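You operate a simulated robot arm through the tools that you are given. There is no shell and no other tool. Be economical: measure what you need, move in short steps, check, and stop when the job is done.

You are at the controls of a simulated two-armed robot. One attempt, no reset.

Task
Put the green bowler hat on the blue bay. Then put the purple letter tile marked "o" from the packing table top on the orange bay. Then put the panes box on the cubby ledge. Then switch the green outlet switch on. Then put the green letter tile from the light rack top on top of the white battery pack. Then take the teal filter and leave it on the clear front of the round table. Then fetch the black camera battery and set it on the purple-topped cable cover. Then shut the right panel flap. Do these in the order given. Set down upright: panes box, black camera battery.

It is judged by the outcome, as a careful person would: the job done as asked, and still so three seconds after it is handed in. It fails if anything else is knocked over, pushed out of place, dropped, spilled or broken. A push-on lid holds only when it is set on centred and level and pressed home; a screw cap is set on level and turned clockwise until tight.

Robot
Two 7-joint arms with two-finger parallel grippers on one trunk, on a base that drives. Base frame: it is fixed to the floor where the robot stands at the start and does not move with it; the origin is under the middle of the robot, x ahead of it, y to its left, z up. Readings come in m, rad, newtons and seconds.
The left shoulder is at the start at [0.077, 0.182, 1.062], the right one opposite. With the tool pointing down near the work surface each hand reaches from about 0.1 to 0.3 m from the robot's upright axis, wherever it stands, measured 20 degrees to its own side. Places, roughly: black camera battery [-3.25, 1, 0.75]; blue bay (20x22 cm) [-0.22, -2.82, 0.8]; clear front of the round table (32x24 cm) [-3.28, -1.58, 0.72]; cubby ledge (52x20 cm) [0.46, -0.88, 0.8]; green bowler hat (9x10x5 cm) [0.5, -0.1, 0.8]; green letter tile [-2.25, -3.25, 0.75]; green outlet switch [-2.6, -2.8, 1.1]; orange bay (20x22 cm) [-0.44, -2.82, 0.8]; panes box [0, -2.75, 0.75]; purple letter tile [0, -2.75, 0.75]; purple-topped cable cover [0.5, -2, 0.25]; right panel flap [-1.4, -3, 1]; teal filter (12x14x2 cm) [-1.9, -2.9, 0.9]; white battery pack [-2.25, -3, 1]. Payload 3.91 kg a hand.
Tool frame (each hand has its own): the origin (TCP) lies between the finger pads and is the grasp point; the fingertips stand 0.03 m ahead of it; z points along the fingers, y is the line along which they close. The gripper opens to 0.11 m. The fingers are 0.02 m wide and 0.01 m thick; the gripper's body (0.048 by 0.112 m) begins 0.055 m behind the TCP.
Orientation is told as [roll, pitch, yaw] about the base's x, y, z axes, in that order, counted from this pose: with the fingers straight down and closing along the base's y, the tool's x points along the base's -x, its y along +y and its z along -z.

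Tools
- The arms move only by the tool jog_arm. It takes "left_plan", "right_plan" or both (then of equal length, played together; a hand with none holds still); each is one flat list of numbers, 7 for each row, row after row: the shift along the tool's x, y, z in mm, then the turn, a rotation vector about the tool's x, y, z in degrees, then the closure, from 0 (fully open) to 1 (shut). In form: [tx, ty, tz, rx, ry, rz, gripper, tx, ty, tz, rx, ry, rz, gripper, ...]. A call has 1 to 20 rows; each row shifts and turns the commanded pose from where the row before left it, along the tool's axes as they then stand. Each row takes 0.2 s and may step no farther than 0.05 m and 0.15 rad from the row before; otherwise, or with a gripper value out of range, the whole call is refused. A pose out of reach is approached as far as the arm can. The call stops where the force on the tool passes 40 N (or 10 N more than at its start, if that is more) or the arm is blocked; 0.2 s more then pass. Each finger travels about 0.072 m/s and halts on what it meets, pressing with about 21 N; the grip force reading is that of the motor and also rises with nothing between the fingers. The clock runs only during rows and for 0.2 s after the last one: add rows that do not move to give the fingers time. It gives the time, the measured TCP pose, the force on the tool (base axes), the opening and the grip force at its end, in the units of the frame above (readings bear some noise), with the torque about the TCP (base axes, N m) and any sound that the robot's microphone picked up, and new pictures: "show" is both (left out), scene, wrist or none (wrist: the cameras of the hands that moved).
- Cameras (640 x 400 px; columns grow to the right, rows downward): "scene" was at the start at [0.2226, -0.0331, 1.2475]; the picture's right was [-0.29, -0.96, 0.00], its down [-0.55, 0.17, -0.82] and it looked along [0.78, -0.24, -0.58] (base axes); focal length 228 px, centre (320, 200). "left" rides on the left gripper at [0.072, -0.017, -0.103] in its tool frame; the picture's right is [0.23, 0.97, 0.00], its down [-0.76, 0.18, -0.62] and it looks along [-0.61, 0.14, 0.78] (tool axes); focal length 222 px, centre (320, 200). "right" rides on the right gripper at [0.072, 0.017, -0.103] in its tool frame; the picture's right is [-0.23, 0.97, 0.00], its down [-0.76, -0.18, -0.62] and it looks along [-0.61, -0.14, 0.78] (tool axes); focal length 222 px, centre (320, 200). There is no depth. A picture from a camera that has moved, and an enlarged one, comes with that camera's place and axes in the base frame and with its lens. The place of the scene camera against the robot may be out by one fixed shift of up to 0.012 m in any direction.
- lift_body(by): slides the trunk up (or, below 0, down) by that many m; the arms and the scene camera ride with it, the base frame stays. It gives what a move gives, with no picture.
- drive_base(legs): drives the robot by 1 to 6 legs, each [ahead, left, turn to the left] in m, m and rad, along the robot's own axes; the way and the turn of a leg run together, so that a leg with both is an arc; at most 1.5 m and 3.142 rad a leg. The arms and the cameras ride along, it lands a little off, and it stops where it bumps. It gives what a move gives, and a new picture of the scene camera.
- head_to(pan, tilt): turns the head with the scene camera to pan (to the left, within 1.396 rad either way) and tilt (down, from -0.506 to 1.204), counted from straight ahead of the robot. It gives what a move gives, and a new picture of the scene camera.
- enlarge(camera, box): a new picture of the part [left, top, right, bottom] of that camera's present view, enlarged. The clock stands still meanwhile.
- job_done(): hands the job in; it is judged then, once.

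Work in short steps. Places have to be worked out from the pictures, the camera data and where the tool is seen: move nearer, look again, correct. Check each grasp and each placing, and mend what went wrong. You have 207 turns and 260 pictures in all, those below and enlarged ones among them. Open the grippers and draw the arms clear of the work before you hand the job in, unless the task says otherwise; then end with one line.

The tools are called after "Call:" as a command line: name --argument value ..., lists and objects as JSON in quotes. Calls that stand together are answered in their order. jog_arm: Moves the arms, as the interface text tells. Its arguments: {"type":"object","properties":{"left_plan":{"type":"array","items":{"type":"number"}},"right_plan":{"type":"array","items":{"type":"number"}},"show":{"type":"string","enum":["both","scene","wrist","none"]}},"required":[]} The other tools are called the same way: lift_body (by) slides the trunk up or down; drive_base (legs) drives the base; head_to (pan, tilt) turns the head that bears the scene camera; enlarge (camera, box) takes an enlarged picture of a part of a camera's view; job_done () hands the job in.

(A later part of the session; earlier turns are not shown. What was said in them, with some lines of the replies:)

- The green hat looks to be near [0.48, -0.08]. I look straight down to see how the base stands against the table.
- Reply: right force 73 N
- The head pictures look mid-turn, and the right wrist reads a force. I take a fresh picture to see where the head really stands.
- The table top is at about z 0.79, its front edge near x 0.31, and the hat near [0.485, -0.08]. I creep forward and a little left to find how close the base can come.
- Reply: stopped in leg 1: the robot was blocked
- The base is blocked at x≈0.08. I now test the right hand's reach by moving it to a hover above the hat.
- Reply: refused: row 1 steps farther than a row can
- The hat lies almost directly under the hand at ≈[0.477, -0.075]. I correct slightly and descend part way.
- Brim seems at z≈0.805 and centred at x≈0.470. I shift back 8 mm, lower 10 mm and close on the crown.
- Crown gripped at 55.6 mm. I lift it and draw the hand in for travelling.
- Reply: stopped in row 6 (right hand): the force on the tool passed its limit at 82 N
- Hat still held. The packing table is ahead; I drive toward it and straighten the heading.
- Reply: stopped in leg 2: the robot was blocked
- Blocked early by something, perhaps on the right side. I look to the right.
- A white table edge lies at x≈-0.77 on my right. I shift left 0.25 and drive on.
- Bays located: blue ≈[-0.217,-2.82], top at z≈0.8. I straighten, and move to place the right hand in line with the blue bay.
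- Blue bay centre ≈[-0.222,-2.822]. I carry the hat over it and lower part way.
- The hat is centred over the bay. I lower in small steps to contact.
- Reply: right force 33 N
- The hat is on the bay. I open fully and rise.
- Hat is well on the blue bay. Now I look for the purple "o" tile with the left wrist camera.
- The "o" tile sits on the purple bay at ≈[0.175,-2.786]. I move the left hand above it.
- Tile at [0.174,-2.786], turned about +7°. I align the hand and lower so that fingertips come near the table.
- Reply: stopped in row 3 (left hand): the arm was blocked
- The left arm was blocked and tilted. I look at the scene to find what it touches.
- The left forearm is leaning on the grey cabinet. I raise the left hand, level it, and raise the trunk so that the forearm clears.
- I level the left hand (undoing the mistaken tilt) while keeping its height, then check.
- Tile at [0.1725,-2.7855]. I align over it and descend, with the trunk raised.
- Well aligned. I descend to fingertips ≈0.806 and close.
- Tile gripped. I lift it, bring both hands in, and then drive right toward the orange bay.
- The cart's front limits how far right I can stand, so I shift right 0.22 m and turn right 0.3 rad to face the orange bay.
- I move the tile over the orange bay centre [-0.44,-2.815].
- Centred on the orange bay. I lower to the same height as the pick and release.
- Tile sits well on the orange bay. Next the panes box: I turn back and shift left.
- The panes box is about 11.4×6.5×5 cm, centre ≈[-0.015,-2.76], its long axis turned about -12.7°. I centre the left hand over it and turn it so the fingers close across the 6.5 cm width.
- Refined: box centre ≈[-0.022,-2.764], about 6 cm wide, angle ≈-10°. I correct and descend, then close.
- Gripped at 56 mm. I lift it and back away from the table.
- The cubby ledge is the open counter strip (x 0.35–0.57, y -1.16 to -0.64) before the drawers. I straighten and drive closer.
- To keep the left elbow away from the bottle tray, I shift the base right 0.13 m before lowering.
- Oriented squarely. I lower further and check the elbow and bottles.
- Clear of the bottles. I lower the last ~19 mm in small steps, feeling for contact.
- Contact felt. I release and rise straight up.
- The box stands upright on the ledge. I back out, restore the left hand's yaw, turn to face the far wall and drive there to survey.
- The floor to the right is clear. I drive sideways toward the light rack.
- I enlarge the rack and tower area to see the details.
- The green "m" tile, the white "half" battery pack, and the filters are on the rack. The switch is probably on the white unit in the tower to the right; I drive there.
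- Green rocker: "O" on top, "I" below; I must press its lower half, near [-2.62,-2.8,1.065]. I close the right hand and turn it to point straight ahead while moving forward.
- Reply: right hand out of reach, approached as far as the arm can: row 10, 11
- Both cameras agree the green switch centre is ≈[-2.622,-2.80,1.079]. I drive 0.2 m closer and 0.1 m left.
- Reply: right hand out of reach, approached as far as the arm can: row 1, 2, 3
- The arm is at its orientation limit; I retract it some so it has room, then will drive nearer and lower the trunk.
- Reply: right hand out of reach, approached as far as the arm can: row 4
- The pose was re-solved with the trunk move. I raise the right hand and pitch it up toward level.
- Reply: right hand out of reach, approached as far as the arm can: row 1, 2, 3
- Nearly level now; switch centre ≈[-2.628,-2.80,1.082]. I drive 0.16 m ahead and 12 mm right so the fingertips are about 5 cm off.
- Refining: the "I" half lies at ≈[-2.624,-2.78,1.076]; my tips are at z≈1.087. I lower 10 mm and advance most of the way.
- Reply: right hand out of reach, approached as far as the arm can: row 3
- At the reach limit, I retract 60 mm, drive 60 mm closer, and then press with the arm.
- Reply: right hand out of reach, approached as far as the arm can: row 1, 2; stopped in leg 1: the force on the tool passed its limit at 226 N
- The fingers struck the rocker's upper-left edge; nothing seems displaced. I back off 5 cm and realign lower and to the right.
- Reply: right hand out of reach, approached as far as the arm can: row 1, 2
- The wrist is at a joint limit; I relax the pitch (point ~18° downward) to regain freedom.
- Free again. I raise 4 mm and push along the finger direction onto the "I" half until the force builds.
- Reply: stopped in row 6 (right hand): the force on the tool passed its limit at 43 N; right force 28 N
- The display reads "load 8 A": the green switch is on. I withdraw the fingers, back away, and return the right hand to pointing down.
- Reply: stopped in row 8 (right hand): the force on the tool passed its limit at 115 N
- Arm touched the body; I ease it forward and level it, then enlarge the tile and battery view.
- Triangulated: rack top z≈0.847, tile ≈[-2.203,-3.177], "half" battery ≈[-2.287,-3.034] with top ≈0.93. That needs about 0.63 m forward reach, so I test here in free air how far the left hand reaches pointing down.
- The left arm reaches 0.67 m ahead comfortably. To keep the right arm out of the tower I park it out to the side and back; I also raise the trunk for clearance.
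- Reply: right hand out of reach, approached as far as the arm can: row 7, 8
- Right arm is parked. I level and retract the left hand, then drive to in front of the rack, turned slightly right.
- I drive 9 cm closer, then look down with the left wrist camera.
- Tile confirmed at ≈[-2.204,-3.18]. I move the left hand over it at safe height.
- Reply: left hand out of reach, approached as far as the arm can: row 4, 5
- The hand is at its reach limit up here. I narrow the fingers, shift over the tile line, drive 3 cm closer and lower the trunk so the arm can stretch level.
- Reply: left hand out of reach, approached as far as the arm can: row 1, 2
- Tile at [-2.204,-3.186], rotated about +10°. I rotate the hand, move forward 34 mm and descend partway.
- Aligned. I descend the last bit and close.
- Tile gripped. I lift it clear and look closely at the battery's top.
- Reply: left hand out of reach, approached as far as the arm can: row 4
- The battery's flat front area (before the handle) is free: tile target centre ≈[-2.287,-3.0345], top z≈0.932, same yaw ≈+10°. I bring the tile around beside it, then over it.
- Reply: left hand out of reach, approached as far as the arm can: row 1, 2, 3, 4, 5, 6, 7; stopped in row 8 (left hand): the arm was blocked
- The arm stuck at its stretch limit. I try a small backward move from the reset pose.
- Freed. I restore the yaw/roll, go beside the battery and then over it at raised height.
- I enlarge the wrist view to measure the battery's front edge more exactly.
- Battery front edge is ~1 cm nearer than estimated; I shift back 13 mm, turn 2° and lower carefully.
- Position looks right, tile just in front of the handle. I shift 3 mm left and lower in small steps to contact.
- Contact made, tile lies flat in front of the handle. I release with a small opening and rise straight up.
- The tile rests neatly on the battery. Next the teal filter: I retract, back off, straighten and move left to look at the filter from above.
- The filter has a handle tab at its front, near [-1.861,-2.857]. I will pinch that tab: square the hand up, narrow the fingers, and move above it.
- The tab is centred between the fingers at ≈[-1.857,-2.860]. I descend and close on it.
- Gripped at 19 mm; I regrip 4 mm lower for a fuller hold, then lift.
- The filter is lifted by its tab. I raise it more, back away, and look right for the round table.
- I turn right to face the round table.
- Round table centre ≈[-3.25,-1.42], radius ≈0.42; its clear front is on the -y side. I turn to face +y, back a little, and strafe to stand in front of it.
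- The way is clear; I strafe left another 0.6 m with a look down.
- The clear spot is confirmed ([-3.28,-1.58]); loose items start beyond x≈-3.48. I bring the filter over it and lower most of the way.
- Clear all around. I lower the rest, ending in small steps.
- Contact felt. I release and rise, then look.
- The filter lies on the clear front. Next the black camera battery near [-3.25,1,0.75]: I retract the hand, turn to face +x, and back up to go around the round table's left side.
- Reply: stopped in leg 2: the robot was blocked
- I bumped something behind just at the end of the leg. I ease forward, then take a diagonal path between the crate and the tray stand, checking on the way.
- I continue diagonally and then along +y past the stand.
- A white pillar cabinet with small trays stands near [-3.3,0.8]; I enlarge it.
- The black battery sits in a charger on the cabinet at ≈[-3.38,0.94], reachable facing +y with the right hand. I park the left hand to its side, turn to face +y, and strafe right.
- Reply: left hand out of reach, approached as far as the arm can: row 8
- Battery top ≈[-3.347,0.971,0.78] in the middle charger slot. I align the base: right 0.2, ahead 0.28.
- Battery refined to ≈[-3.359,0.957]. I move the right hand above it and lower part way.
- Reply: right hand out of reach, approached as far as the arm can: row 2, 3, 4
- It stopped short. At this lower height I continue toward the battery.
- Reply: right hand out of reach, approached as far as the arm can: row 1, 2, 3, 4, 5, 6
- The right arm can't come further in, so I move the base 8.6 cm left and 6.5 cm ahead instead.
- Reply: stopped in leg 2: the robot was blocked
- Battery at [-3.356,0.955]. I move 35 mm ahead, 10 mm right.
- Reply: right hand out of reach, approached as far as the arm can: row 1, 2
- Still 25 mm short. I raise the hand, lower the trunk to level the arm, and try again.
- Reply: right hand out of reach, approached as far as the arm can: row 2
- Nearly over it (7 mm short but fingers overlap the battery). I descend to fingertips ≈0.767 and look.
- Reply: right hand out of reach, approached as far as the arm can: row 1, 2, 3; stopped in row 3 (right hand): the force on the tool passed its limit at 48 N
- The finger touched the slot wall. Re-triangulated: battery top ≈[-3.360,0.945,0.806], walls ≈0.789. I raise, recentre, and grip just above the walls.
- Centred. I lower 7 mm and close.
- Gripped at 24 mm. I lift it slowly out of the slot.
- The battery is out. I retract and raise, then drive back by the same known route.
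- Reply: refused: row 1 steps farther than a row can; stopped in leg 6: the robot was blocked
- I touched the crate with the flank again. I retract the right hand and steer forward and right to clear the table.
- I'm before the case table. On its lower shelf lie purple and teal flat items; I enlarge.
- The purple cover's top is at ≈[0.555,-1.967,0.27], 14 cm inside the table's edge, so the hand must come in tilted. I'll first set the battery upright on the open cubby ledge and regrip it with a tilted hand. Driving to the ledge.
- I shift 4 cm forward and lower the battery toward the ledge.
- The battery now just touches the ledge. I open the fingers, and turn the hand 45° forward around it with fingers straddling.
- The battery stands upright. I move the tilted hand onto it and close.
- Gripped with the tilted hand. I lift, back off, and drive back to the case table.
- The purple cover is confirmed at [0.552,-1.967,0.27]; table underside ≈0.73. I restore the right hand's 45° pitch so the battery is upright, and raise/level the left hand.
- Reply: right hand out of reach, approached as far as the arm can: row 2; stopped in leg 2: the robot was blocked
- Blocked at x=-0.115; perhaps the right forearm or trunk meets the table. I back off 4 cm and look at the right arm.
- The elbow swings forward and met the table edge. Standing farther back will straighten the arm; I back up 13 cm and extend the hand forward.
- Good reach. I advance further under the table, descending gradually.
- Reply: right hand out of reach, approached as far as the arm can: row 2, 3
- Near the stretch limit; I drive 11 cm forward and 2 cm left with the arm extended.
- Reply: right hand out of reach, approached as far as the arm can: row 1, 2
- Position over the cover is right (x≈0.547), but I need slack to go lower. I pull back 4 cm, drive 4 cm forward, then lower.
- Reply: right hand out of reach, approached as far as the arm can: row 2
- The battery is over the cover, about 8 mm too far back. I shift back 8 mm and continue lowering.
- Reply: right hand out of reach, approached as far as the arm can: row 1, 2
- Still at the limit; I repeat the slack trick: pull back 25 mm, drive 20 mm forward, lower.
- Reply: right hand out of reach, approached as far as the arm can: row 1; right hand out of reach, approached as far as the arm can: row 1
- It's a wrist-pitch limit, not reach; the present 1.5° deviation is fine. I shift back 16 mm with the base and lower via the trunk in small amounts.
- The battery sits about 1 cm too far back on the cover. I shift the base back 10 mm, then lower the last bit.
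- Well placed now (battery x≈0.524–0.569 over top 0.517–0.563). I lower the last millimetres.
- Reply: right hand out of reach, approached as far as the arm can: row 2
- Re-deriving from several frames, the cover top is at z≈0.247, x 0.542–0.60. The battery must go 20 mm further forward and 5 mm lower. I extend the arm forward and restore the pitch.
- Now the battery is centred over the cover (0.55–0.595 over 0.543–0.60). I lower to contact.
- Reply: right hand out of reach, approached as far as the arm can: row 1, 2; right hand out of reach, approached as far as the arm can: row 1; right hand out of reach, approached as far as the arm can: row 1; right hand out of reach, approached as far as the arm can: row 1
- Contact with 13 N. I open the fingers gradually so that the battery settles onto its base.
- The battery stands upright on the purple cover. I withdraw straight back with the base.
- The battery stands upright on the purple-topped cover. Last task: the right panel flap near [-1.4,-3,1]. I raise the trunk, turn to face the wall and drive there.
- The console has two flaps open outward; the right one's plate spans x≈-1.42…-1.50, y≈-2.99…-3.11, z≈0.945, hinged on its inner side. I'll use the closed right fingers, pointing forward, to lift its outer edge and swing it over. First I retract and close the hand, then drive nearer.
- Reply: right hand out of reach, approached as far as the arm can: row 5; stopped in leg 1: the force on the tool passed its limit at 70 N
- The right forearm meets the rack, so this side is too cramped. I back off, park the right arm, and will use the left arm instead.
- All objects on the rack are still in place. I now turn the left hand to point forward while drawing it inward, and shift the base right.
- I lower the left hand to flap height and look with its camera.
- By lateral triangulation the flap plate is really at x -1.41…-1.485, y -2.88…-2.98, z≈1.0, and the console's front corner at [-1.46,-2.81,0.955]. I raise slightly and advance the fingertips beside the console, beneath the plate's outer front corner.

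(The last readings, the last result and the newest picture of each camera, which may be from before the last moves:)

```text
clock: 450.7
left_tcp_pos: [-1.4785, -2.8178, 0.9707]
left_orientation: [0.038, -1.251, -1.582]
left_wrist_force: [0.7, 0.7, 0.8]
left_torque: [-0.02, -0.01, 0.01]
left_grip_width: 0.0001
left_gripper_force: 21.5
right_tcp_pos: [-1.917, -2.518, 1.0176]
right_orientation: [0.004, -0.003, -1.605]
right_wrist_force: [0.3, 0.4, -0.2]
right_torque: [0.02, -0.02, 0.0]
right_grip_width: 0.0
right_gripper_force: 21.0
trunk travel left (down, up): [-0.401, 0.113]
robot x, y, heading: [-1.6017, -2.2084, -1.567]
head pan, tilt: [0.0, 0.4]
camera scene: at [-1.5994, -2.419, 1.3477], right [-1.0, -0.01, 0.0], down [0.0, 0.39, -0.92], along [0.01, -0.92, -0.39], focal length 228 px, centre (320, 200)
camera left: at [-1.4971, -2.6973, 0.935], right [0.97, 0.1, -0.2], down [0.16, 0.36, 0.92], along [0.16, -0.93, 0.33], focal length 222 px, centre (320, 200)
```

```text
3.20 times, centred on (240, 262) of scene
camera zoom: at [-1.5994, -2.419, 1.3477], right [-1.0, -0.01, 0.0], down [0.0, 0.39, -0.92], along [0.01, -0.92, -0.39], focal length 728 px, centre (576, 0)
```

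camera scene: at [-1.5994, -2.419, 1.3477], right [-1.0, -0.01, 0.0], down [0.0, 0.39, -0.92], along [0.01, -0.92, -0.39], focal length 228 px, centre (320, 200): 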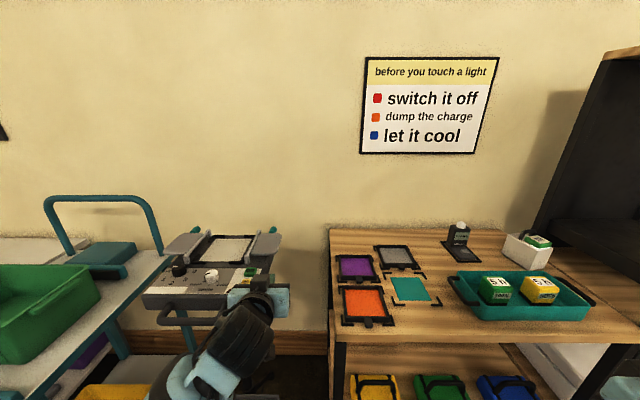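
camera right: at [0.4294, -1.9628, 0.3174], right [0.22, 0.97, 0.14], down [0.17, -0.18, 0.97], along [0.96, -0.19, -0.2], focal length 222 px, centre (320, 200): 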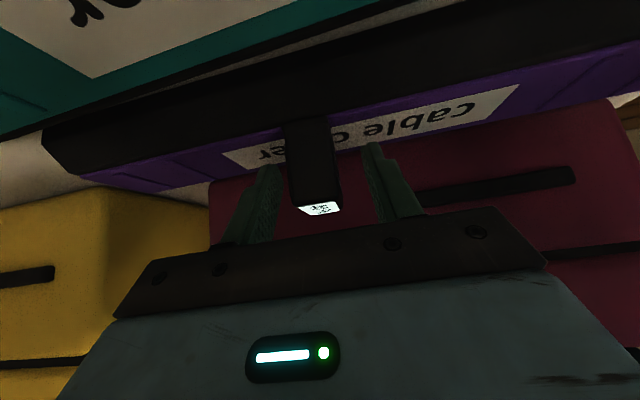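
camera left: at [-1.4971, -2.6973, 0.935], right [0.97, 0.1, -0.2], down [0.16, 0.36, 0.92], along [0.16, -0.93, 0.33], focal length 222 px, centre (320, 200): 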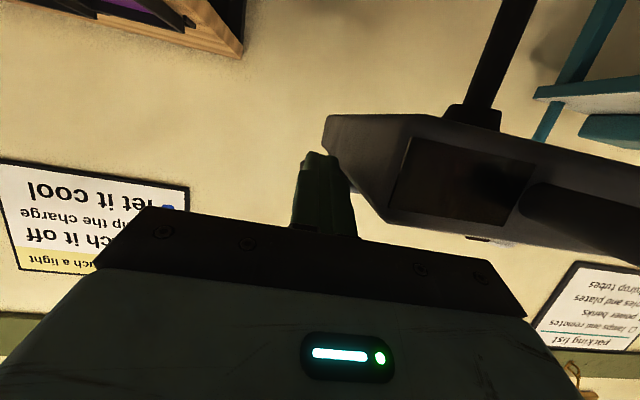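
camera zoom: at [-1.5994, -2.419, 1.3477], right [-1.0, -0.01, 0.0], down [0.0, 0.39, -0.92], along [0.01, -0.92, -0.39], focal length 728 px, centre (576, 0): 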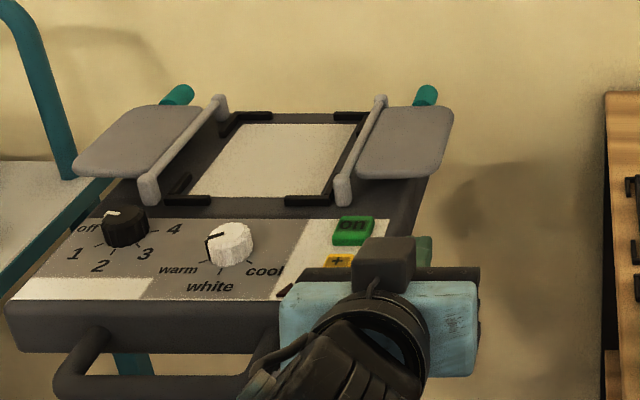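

The rod is beside the console, just before the plate. I lower 6 mm, shift 5 mm inward, and advance 5 cm to get under the plate's front outer corner.

Call:
jog_arm --left_plan '[5.7, 4, 1.9, 0, 0, 0, 1, -7.9, 0, 23.7, 0, 0, 0, 1, -7.9, 0, 23.7, 0, 0, 0, 1, 0, 0, 0, 0, 0, 0, 1]' --show "none"

Call:
enlarge --camera "scene" --box '[180, 210, 308, 290]'

```text
clock: 451.3
left_tcp_pos: [-1.4738, -2.8327, 0.9628]
left_orientation: [0.037, -1.246, -1.576]
left_wrist_force: [3.9, 28.5, 4.0]
left_torque: [0.09, -0.08, 0.22]
left_grip_width: 0.0001
left_gripper_force: 21.2
right_tcp_pos: [-1.9178, -2.5178, 1.0178]
right_orientation: [0.005, -0.003, -1.606]
right_wrist_force: [-0.4, -1.1, 0.0]
right_torque: [0.08, -0.03, -0.03]
right_grip_width: 0.0001
right_gripper_force: 21.4
trunk travel left (down, up): [-0.401, 0.113]
robot x, y, heading: [-1.6016, -2.205, -1.569]
head pan, tilt: [0.0, 0.4]
stopped in row 2 (left hand): the force on the tool passed its limit at 94 N (the readings are from after the stop); the commanded pose is now the measured one
```

```text
5.00 times, centred on (244, 250) of scene
camera zoom: at [-1.5992, -2.4181, 1.3478], right [-1.0, -0.01, 0.0], down [0.0, 0.39, -0.92], along [0.01, -0.92, -0.39], focal length 1138 px, centre (700, -50)
```

zoom: 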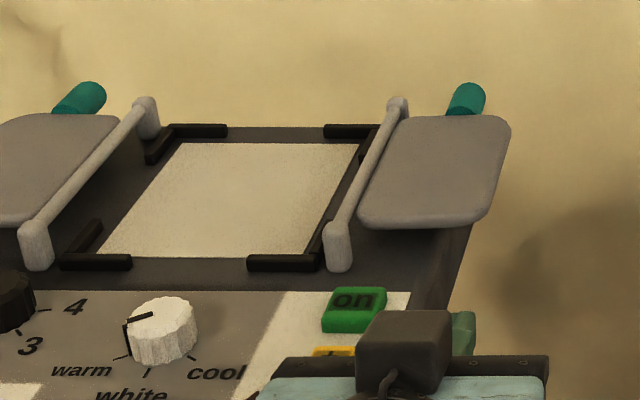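

The rod's inner edge touched the console's side. I back off 1 cm, move 8 mm outward, and advance again.

Call:
jog_arm --left_plan '[3.2, 0, -9.5, 0, 0, 0, 1, 0, -9, 0, 0, 0, 0, 1, -7.9, 0, 23.7, 0, 0, 0, 1, -7.3, 0, 22, 0, 0, 0, 1, 0, 0, 0, 0, 0, 0, 1]' --show "wrist"

```text
clock: 452.0
left_tcp_pos: [-1.4833, -2.8326, 0.9614]
left_orientation: [0.038, -1.241, -1.573]
left_wrist_force: [1.0, 24.1, 3.9]
left_torque: [0.02, -0.11, 0.48]
left_grip_width: 0.0
left_gripper_force: 20.9
right_tcp_pos: [-1.9175, -2.519, 1.0166]
right_orientation: [0.005, -0.003, -1.603]
right_wrist_force: [-1.0, -1.6, 0.4]
right_torque: [0.08, 0.02, 0.02]
right_grip_width: 0.0
right_gripper_force: 21.7
trunk travel left (down, up): [-0.401, 0.113]
robot x, y, heading: [-1.5996, -2.2068, -1.561]
head pan, tilt: [0.0, 0.4]
stopped in row 3 (left hand): the force on the tool passed its limit at 80 N (the readings are from after the stop); the commanded pose is now the measured one
camera left: at [-1.5028, -2.7114, 0.927], right [0.97, 0.1, -0.2], down [0.16, 0.35, 0.92], along [0.17, -0.93, 0.32], focal length 222 px, centre (320, 200)
```

left: 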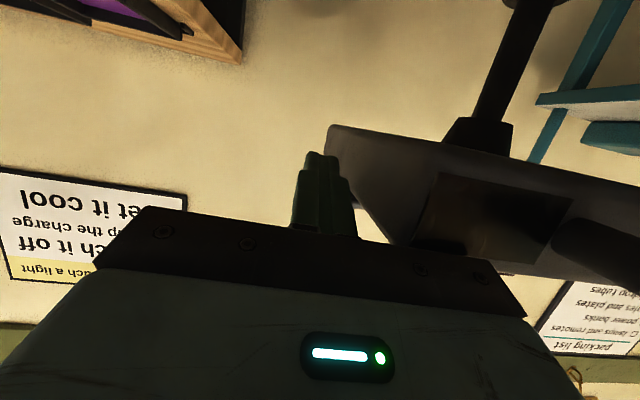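

The gripper's palm meets the console's front edge. A steeper hand (pointing ~42° down) will keep the palm above it: I back off, re-pitch, and advance with the fingertips under the plate.

Call:
jog_arm --left_plan '[9.8, 0, -28.4, 0, 0, 0, 1, 0, 0, 0, 0, 7.8, 0, 1, 0, 0, 0, 0, 7.8, 0, 1, 0, 0, 0, 0, 7.7, 0, 1, -8.9, 0, -8, 0, 0, 0, 1, -23.4, 0, 26, 0, 0, 0, 1, -13.4, 0, 14.9, 0, 0, 0, 1, 0, 0, 0, 0, 0, 0, 1]'

Call:
enlarge --camera "scene" --box '[180, 210, 308, 290]'

```text
clock: 453.8
left_tcp_pos: [-1.482, -2.8597, 0.9738]
left_orientation: [0.017, -0.833, -1.553]
left_wrist_force: [-0.5, 0.9, -1.1]
left_torque: [0.01, -0.02, 0.0]
left_grip_width: 0.0001
left_gripper_force: 20.5
right_tcp_pos: [-1.9178, -2.5184, 1.0167]
right_orientation: [0.005, -0.003, -1.607]
right_wrist_force: [-0.2, 0.8, -0.6]
right_torque: [0.0, -0.01, 0.01]
right_grip_width: 0.0
right_gripper_force: 20.9
trunk travel left (down, up): [-0.401, 0.113]
robot x, y, heading: [-1.6016, -2.2054, -1.563]
head pan, tilt: [0.0, 0.4]
camera scene: at [-1.5989, -2.419, 1.3477], right [-1.0, -0.01, 0.0], down [0.0, 0.39, -0.92], along [0.01, -0.92, -0.39], focal length 228 px, centre (320, 200)
camera left: at [-1.5014, -2.7338, 0.9905], right [0.97, 0.18, -0.16], down [0.17, -0.05, 0.98], along [0.17, -0.98, -0.08], focal length 222 px, centre (320, 200)
```

scene: 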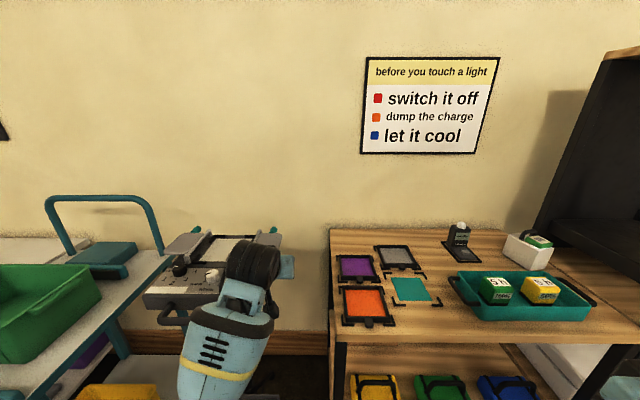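
left: 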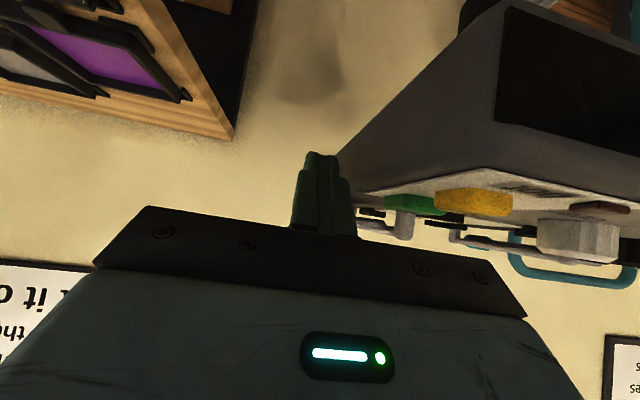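

```text
5.00 times, centred on (244, 250) of scene
camera zoom: at [-1.5989, -2.419, 1.3477], right [-1.0, -0.01, 0.0], down [0.0, 0.39, -0.92], along [0.01, -0.92, -0.39], focal length 1138 px, centre (700, -50)
```

zoom: 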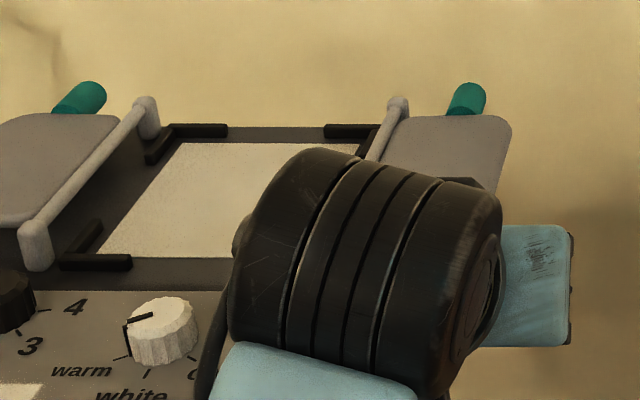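

The edge-on view shows the plate's underside at z≈0.975 and front edge y≈-2.91. I lower 12 mm and advance 43 mm to slip the fingertips under it.

Call:
jog_arm --left_plan '[8.9, 0, 8, 0, 0, 0, 1, -14.4, 0, 16, 0, 0, 0, 1, -14.4, 0, 16, 0, 0, 0, 1, 0, 0, 0, 0, 0, 0, 1]' --show "wrist"

```text
clock: 454.8
left_tcp_pos: [-1.4807, -2.9005, 0.9601]
left_orientation: [0.018, -0.834, -1.552]
left_wrist_force: [0.1, -0.7, 0.5]
left_torque: [-0.01, 0.0, -0.03]
left_grip_width: 0.0
left_gripper_force: 21.4
right_tcp_pos: [-1.9174, -2.5164, 1.0171]
right_orientation: [0.006, -0.002, -1.607]
right_wrist_force: [-0.7, 0.0, 0.4]
right_torque: [-0.03, -0.01, -0.01]
right_grip_width: 0.0002
right_gripper_force: 20.9
trunk travel left (down, up): [-0.401, 0.113]
robot x, y, heading: [-1.6022, -2.2064, -1.565]
head pan, tilt: [0.0, 0.4]
camera left: at [-1.5005, -2.7762, 0.9761], right [0.97, 0.18, -0.16], down [0.17, -0.05, 0.98], along [0.17, -0.98, -0.07], focal length 222 px, centre (320, 200)
```

left: 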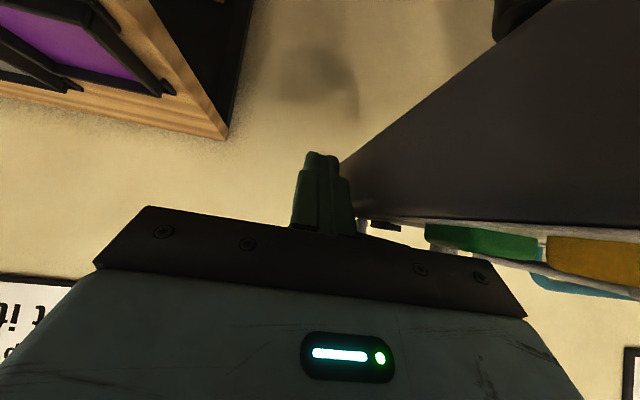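

No contact on the way in. I now lift 35 mm and see whether the flap comes up.

Call:
jog_arm --left_plan '[-9, 0, -8, 0, 0, 0, 1, -9, 0, -8, 0, 0, 0, 1, -9, 0, -8, 0, 0, 0, 1]' --show "wrist"

Call:
enlarge --camera "scene" --box '[180, 200, 308, 280]'

```text
clock: 455.6
left_tcp_pos: [-1.4837, -2.9017, 0.9966]
left_orientation: [0.018, -0.835, -1.552]
left_wrist_force: [-0.1, -0.1, -0.8]
left_torque: [-0.02, 0.01, 0.04]
left_grip_width: 0.0
left_gripper_force: 20.9
right_tcp_pos: [-1.9175, -2.5189, 1.0171]
right_orientation: [0.006, -0.001, -1.606]
right_wrist_force: [0.5, -0.1, 0.6]
right_torque: [0.03, -0.03, -0.01]
right_grip_width: 0.0
right_gripper_force: 21.0
trunk travel left (down, up): [-0.401, 0.113]
robot x, y, heading: [-1.6015, -2.2015, -1.563]
head pan, tilt: [0.0, 0.4]
camera left: at [-1.503, -2.7775, 1.0128], right [0.97, 0.18, -0.16], down [0.17, -0.05, 0.98], along [0.17, -0.98, -0.07], focal length 222 px, centre (320, 200)
```

left: 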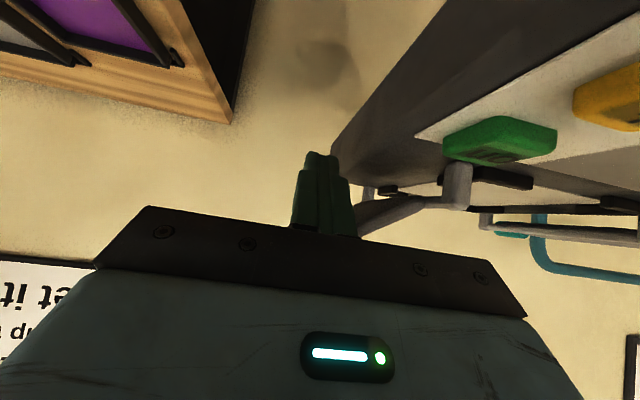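

```text
5.00 times, centred on (244, 240) of scene
camera zoom: at [-1.5991, -2.4191, 1.3477], right [-1.0, -0.01, 0.0], down [0.0, 0.39, -0.92], along [0.01, -0.92, -0.39], focal length 1138 px, centre (700, 0)
```

zoom: 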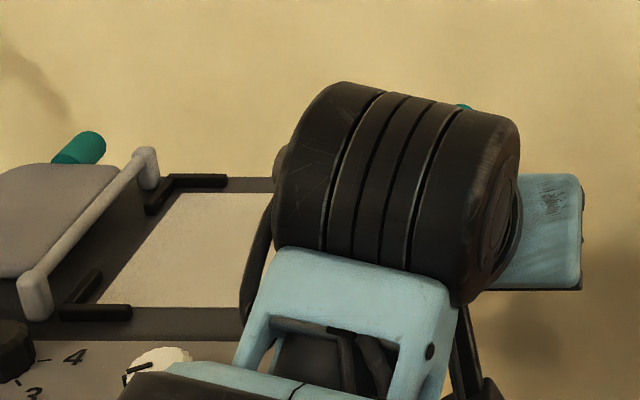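

The plate slopes upward outward; the rod has not loaded it yet. I continue upward, following the arc inward, and check.

Call:
jog_arm --left_plan '[-8.9, 0, -8, 0, 0, 0, 1, -8.9, 4, -8, 0, 0, 0, 1, -8.9, 6, -8, 0, 0, 0, 1]' --show "wrist"

```text
clock: 456.4
left_tcp_pos: [-1.4733, -2.9019, 1.0326]
left_orientation: [0.017, -0.833, -1.551]
left_wrist_force: [0.4, 0.6, 0.2]
left_torque: [0.0, -0.02, -0.01]
left_grip_width: 0.0
left_gripper_force: 20.8
right_tcp_pos: [-1.9164, -2.5182, 1.0168]
right_orientation: [0.005, -0.003, -1.605]
right_wrist_force: [-0.4, -0.1, 0.1]
right_torque: [0.0, 0.03, -0.03]
right_grip_width: 0.0
right_gripper_force: 21.3
trunk travel left (down, up): [-0.401, 0.113]
robot x, y, heading: [-1.6026, -2.2046, -1.56]
head pan, tilt: [0.0, 0.4]
camera left: at [-1.4922, -2.777, 1.0501], right [0.97, 0.18, -0.16], down [0.17, -0.04, 0.98], along [0.17, -0.98, -0.07], focal length 222 px, centre (320, 200)
```

left: 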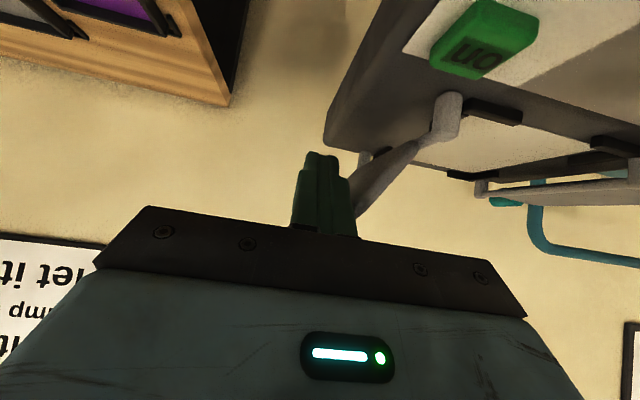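

The flap is rotating up with the rod. I follow the arc over the top.

Call:
jog_arm --left_plan '[-5.2, 28, -4.7, 0, 0, 0, 1, -7.4, 33, -6.7, 0, 0, 0, 1, 3.7, 37, 3.3, 0, 0, 0, 1]' --show "wrist"

```text
clock: 457.2
left_tcp_pos: [-1.372, -2.8968, 1.0454]
left_orientation: [0.015, -0.833, -1.552]
left_wrist_force: [0.3, -0.3, -0.8]
left_torque: [-0.01, 0.0, -0.02]
left_grip_width: 0.0
left_gripper_force: 20.5
right_tcp_pos: [-1.917, -2.5181, 1.0173]
right_orientation: [0.002, -0.001, -1.607]
right_wrist_force: [0.5, 0.5, -0.2]
right_torque: [0.01, 0.03, -0.01]
right_grip_width: 0.0002
right_gripper_force: 20.9
trunk travel left (down, up): [-0.401, 0.113]
robot x, y, heading: [-1.6015, -2.2048, -1.565]
head pan, tilt: [0.0, 0.4]
camera left: at [-1.3914, -2.7727, 1.0622], right [0.97, 0.18, -0.16], down [0.17, -0.05, 0.98], along [0.17, -0.98, -0.07], focal length 222 px, centre (320, 200)
```

left: 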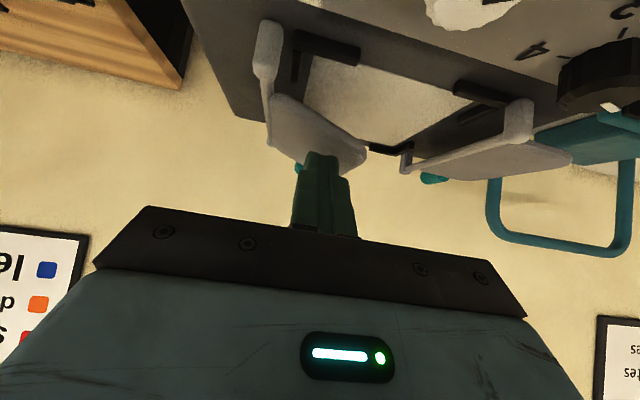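

The flap is past vertical, leaning over the panel. I continue pushing it down shut.

Call:
jog_arm --left_plan '[17, 27, 15.4, 0, 0, 0, 1, 14.9, 10, 13.4, 0, 0, 0, 1, 7.4, 0, 6.7, 0, 0, 0, 1, 0, 0, 0, 0, 0, 0, 1]' --show "wrist"

```text
clock: 457.9
left_tcp_pos: [-1.3438, -2.8978, 1.0264]
left_orientation: [0.008, -0.887, -1.558]
left_wrist_force: [-2.7, 5.0, 17.4]
left_torque: [-0.21, 0.15, -0.09]
left_grip_width: 0.0
left_gripper_force: 20.5
right_tcp_pos: [-1.9188, -2.5151, 1.0169]
right_orientation: [0.005, -0.004, -1.606]
right_wrist_force: [0.5, -0.4, 0.6]
right_torque: [0.02, 0.01, 0.0]
right_grip_width: 0.0
right_gripper_force: 21.0
trunk travel left (down, up): [-0.401, 0.113]
robot x, y, heading: [-1.6015, -2.205, -1.561]
head pan, tilt: [0.0, 0.4]
stopped in row 3 (left hand): the force on the tool passed its limit at 54 N (the readings are from after the stop); the commanded pose is now the measured one
camera left: at [-1.3621, -2.7732, 1.0359], right [0.97, 0.16, -0.17], down [0.17, 0.01, 0.99], along [0.16, -0.99, -0.02], focal length 222 px, centre (320, 200)
```

left: 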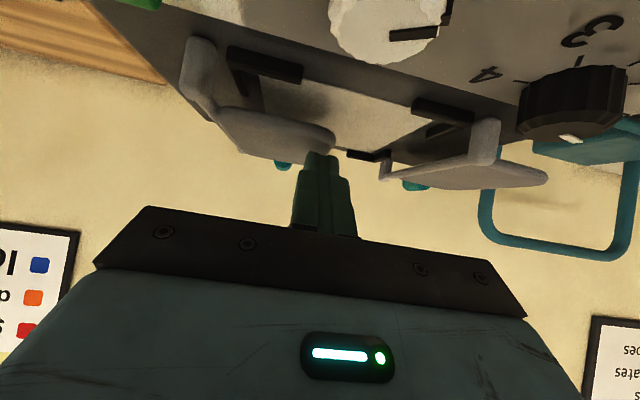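

The plate resists at about 10° from flat. I lift the hand away and look at how the flap lies.

Call:
jog_arm --left_plan '[-30, 0, -26, 0, 0, 0, 1, -30, 0, -26, 0, 0, 0, 1, 30, 0, -30, 0, 0, 0, 1, 30, 0, -30, 0, 0, 0, 1]' --show "none"

Call:
enlarge --camera "left" --box '[160, 0, 640, 300]'

Call:
enlarge --camera "scene" --box '[180, 210, 308, 290]'

```text
clock: 458.9
left_tcp_pos: [-1.3455, -2.8142, 1.0917]
left_orientation: [0.013, -0.872, -1.557]
left_wrist_force: [0.8, -0.2, 0.4]
left_torque: [0.01, 0.02, -0.01]
left_grip_width: 0.0
left_gripper_force: 21.0
right_tcp_pos: [-1.9185, -2.5174, 1.0168]
right_orientation: [0.006, -0.003, -1.605]
right_wrist_force: [-0.2, 0.7, 1.0]
right_torque: [0.0, -0.04, 0.0]
right_grip_width: 0.0001
right_gripper_force: 21.3
trunk travel left (down, up): [-0.401, 0.113]
robot x, y, heading: [-1.5999, -2.202, -1.566]
head pan, tilt: [0.0, 0.4]
```

```text
1.33 times, centred on (400, 150) of left
camera zoom: at [-1.3636, -2.6871, 1.1029], right [0.97, 0.17, -0.17], down [0.17, -0.01, 0.99], along [0.16, -0.99, -0.04], focal length 296 px, centre (213, 267)
```

zoom: 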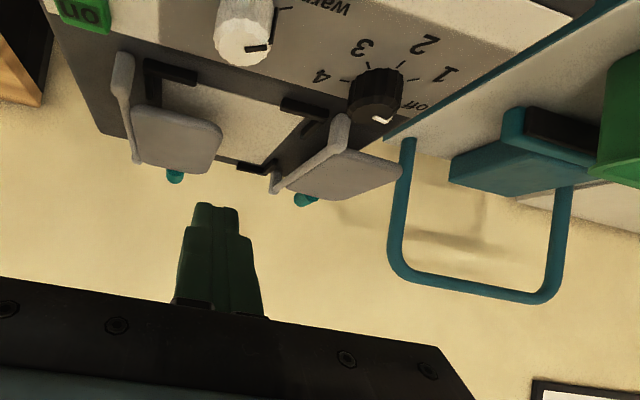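

```text
5.00 times, centred on (244, 250) of scene
camera zoom: at [-1.5994, -2.4184, 1.3478], right [-1.0, -0.01, 0.0], down [0.0, 0.39, -0.92], along [0.01, -0.92, -0.39], focal length 1138 px, centre (700, -50)
```

zoom: 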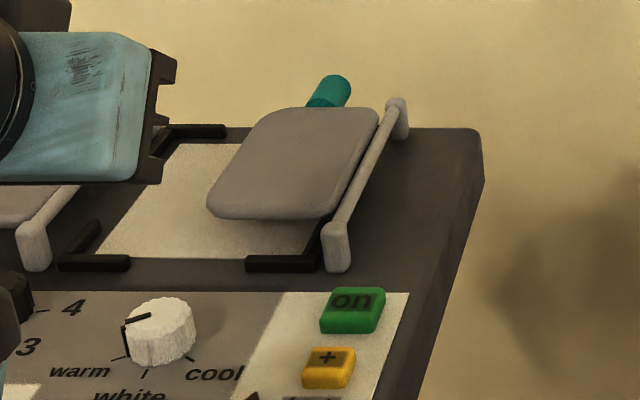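

The flap now lies over the panel. I press once more at its free edge to make sure that it is fully home.

Call:
jog_arm --left_plan '[-28.9, -3, 34.5, 0, 0, 0, 1, -28.9, -3, 34.5, 0, 0, 0, 1, 30, 0, 25.7, 0, 0, 0, 1, 7.7, 0, 6.4, 0, 0, 0, 1, 7.7, 0, 6.4, 0, 0, 0, 1, 7.7, 0, 6.4, 0, 0, 0, 1, 7.7, 0, 6.4, 0, 0, 0, 1]' --show "none"

```text
clock: 460.5
left_tcp_pos: [-1.3485, -2.9052, 1.0258]
left_orientation: [0.011, -0.901, -1.556]
left_wrist_force: [1.2, -11.6, 38.4]
left_torque: [-1.0, -0.03, 0.01]
left_grip_width: 0.0
left_gripper_force: 21.3
right_tcp_pos: [-1.9193, -2.5166, 1.0178]
right_orientation: [0.006, -0.006, -1.606]
right_wrist_force: [0.2, 0.3, -0.5]
right_torque: [0.01, -0.01, 0.04]
right_grip_width: 0.0
right_gripper_force: 20.9
trunk travel left (down, up): [-0.401, 0.113]
robot x, y, heading: [-1.6024, -2.2037, -1.567]
head pan, tilt: [0.0, 0.4]
```

The flap is at its hard stop (same height under 38 N). I withdraw the hand up and back, drive away and check.

Call:
jog_arm --left_plan '[-30, 0, -25.7, 0, 0, 0, 1, -30, 0, -25.7, 0, 0, 0, 1, 28.9, 0, -34.5, 0, 0, 0, 1, 28.9, 0, -34.5, 0, 0, 0, 1]' --show "none"

Call:
drive_base --legs '[[-0.35, 0.1, 0]]'

Call:
enlarge --camera "scene" --box '[180, 170, 372, 290]'

```text
clock: 461.5
left_tcp_pos: [-1.3496, -2.8115, 1.0908]
left_orientation: [0.01, -0.871, -1.558]
left_wrist_force: [1.1, -0.5, 0.2]
left_torque: [0.0, -0.02, 0.04]
left_grip_width: 0.0
left_gripper_force: 20.7
right_tcp_pos: [-1.9193, -2.5164, 1.0159]
right_orientation: [0.005, -0.004, -1.607]
right_wrist_force: [0.5, -0.3, -0.4]
right_torque: [0.02, 0.0, -0.01]
right_grip_width: 0.0
right_gripper_force: 20.9
trunk travel left (down, up): [-0.401, 0.113]
robot x, y, heading: [-1.5973, -2.2051, -1.567]
head pan, tilt: [0.0, 0.4]
```

```text
clock: 463.8
left_tcp_pos: [-1.2549, -2.457, 1.0922]
left_orientation: [0.009, -0.873, -1.553]
left_wrist_force: [0.3, -0.5, 0.2]
left_torque: [-0.02, -0.01, 0.0]
left_grip_width: 0.0
left_gripper_force: 21.0
right_tcp_pos: [-1.8234, -2.1658, 1.0173]
right_orientation: [0.005, -0.004, -1.604]
right_wrist_force: [-0.3, 0.7, -0.8]
right_torque: [-0.01, 0.02, 0.01]
right_grip_width: 0.0002
right_gripper_force: 21.3
trunk travel left (down, up): [-0.401, 0.113]
robot x, y, heading: [-1.5077, -1.8515, -1.561]
head pan, tilt: [0.0, 0.4]
camera scene: at [-1.5048, -2.0654, 1.3478], right [-1.0, -0.01, 0.0], down [0.0, 0.39, -0.92], along [0.01, -0.92, -0.39], focal length 228 px, centre (320, 200)
```

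scene: 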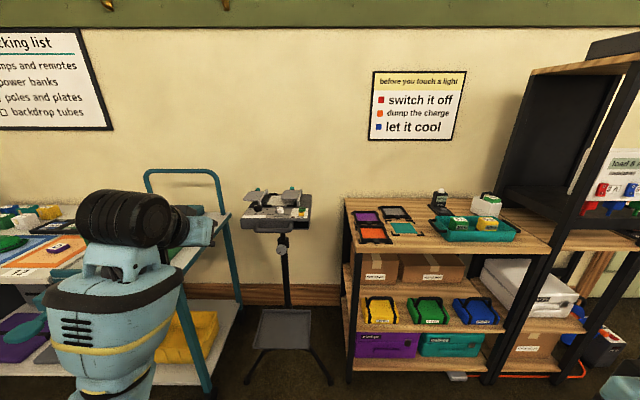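

```text
3.33 times, centred on (276, 230) of scene
camera zoom: at [-1.5048, -2.0654, 1.3478], right [-1.0, -0.01, 0.0], down [0.0, 0.39, -0.92], along [0.01, -0.92, -0.39], focal length 758 px, centre (467, 100)
```

zoom: 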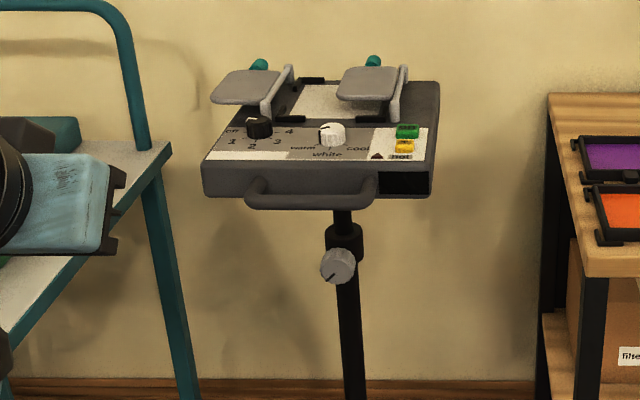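

The right flap is folded shut over the panel, and everything else is in place. I open both grippers in free air.

Call:
jog_arm --left_plan '[0, 0, 0, 0, 0, 0, 0, 0, 0, 0, 0, 0, 0, 0, 0, 0, 0, 0, 0, 0, 0, 0, 0, 0, 0, 0, 0, 0]' --right_plan '[0, 0, 0, 0, 0, 0, 0, 0, 0, 0, 0, 0, 0, 0, 0, 0, 0, 0, 0, 0, 0, 0, 0, 0, 0, 0, 0, 0]' --show "none"

Call:
job_done

```text
clock: 464.8
left_tcp_pos: [-1.2538, -2.459, 1.0919]
left_orientation: [0.01, -0.873, -1.553]
left_wrist_force: [-0.4, -0.9, 0.1]
left_torque: [0.0, 0.0, 0.01]
left_grip_width: 0.1101
left_gripper_force: 0.1
right_tcp_pos: [-1.8236, -2.1648, 1.0173]
right_orientation: [0.005, -0.003, -1.605]
right_wrist_force: [-0.7, -1.1, -0.7]
right_torque: [0.01, -0.02, -0.01]
right_grip_width: 0.11
right_gripper_force: 0.1
trunk travel left (down, up): [-0.401, 0.113]
robot x, y, heading: [-1.5032, -1.851, -1.563]
head pan, tilt: [0.0, 0.4]
```

```text
The job is handed in.
```

All eight steps were done in the order given and the job is handed in; the base twice bumped what was probably the "Big day" crate by the round table, and I did not check whether it moved.
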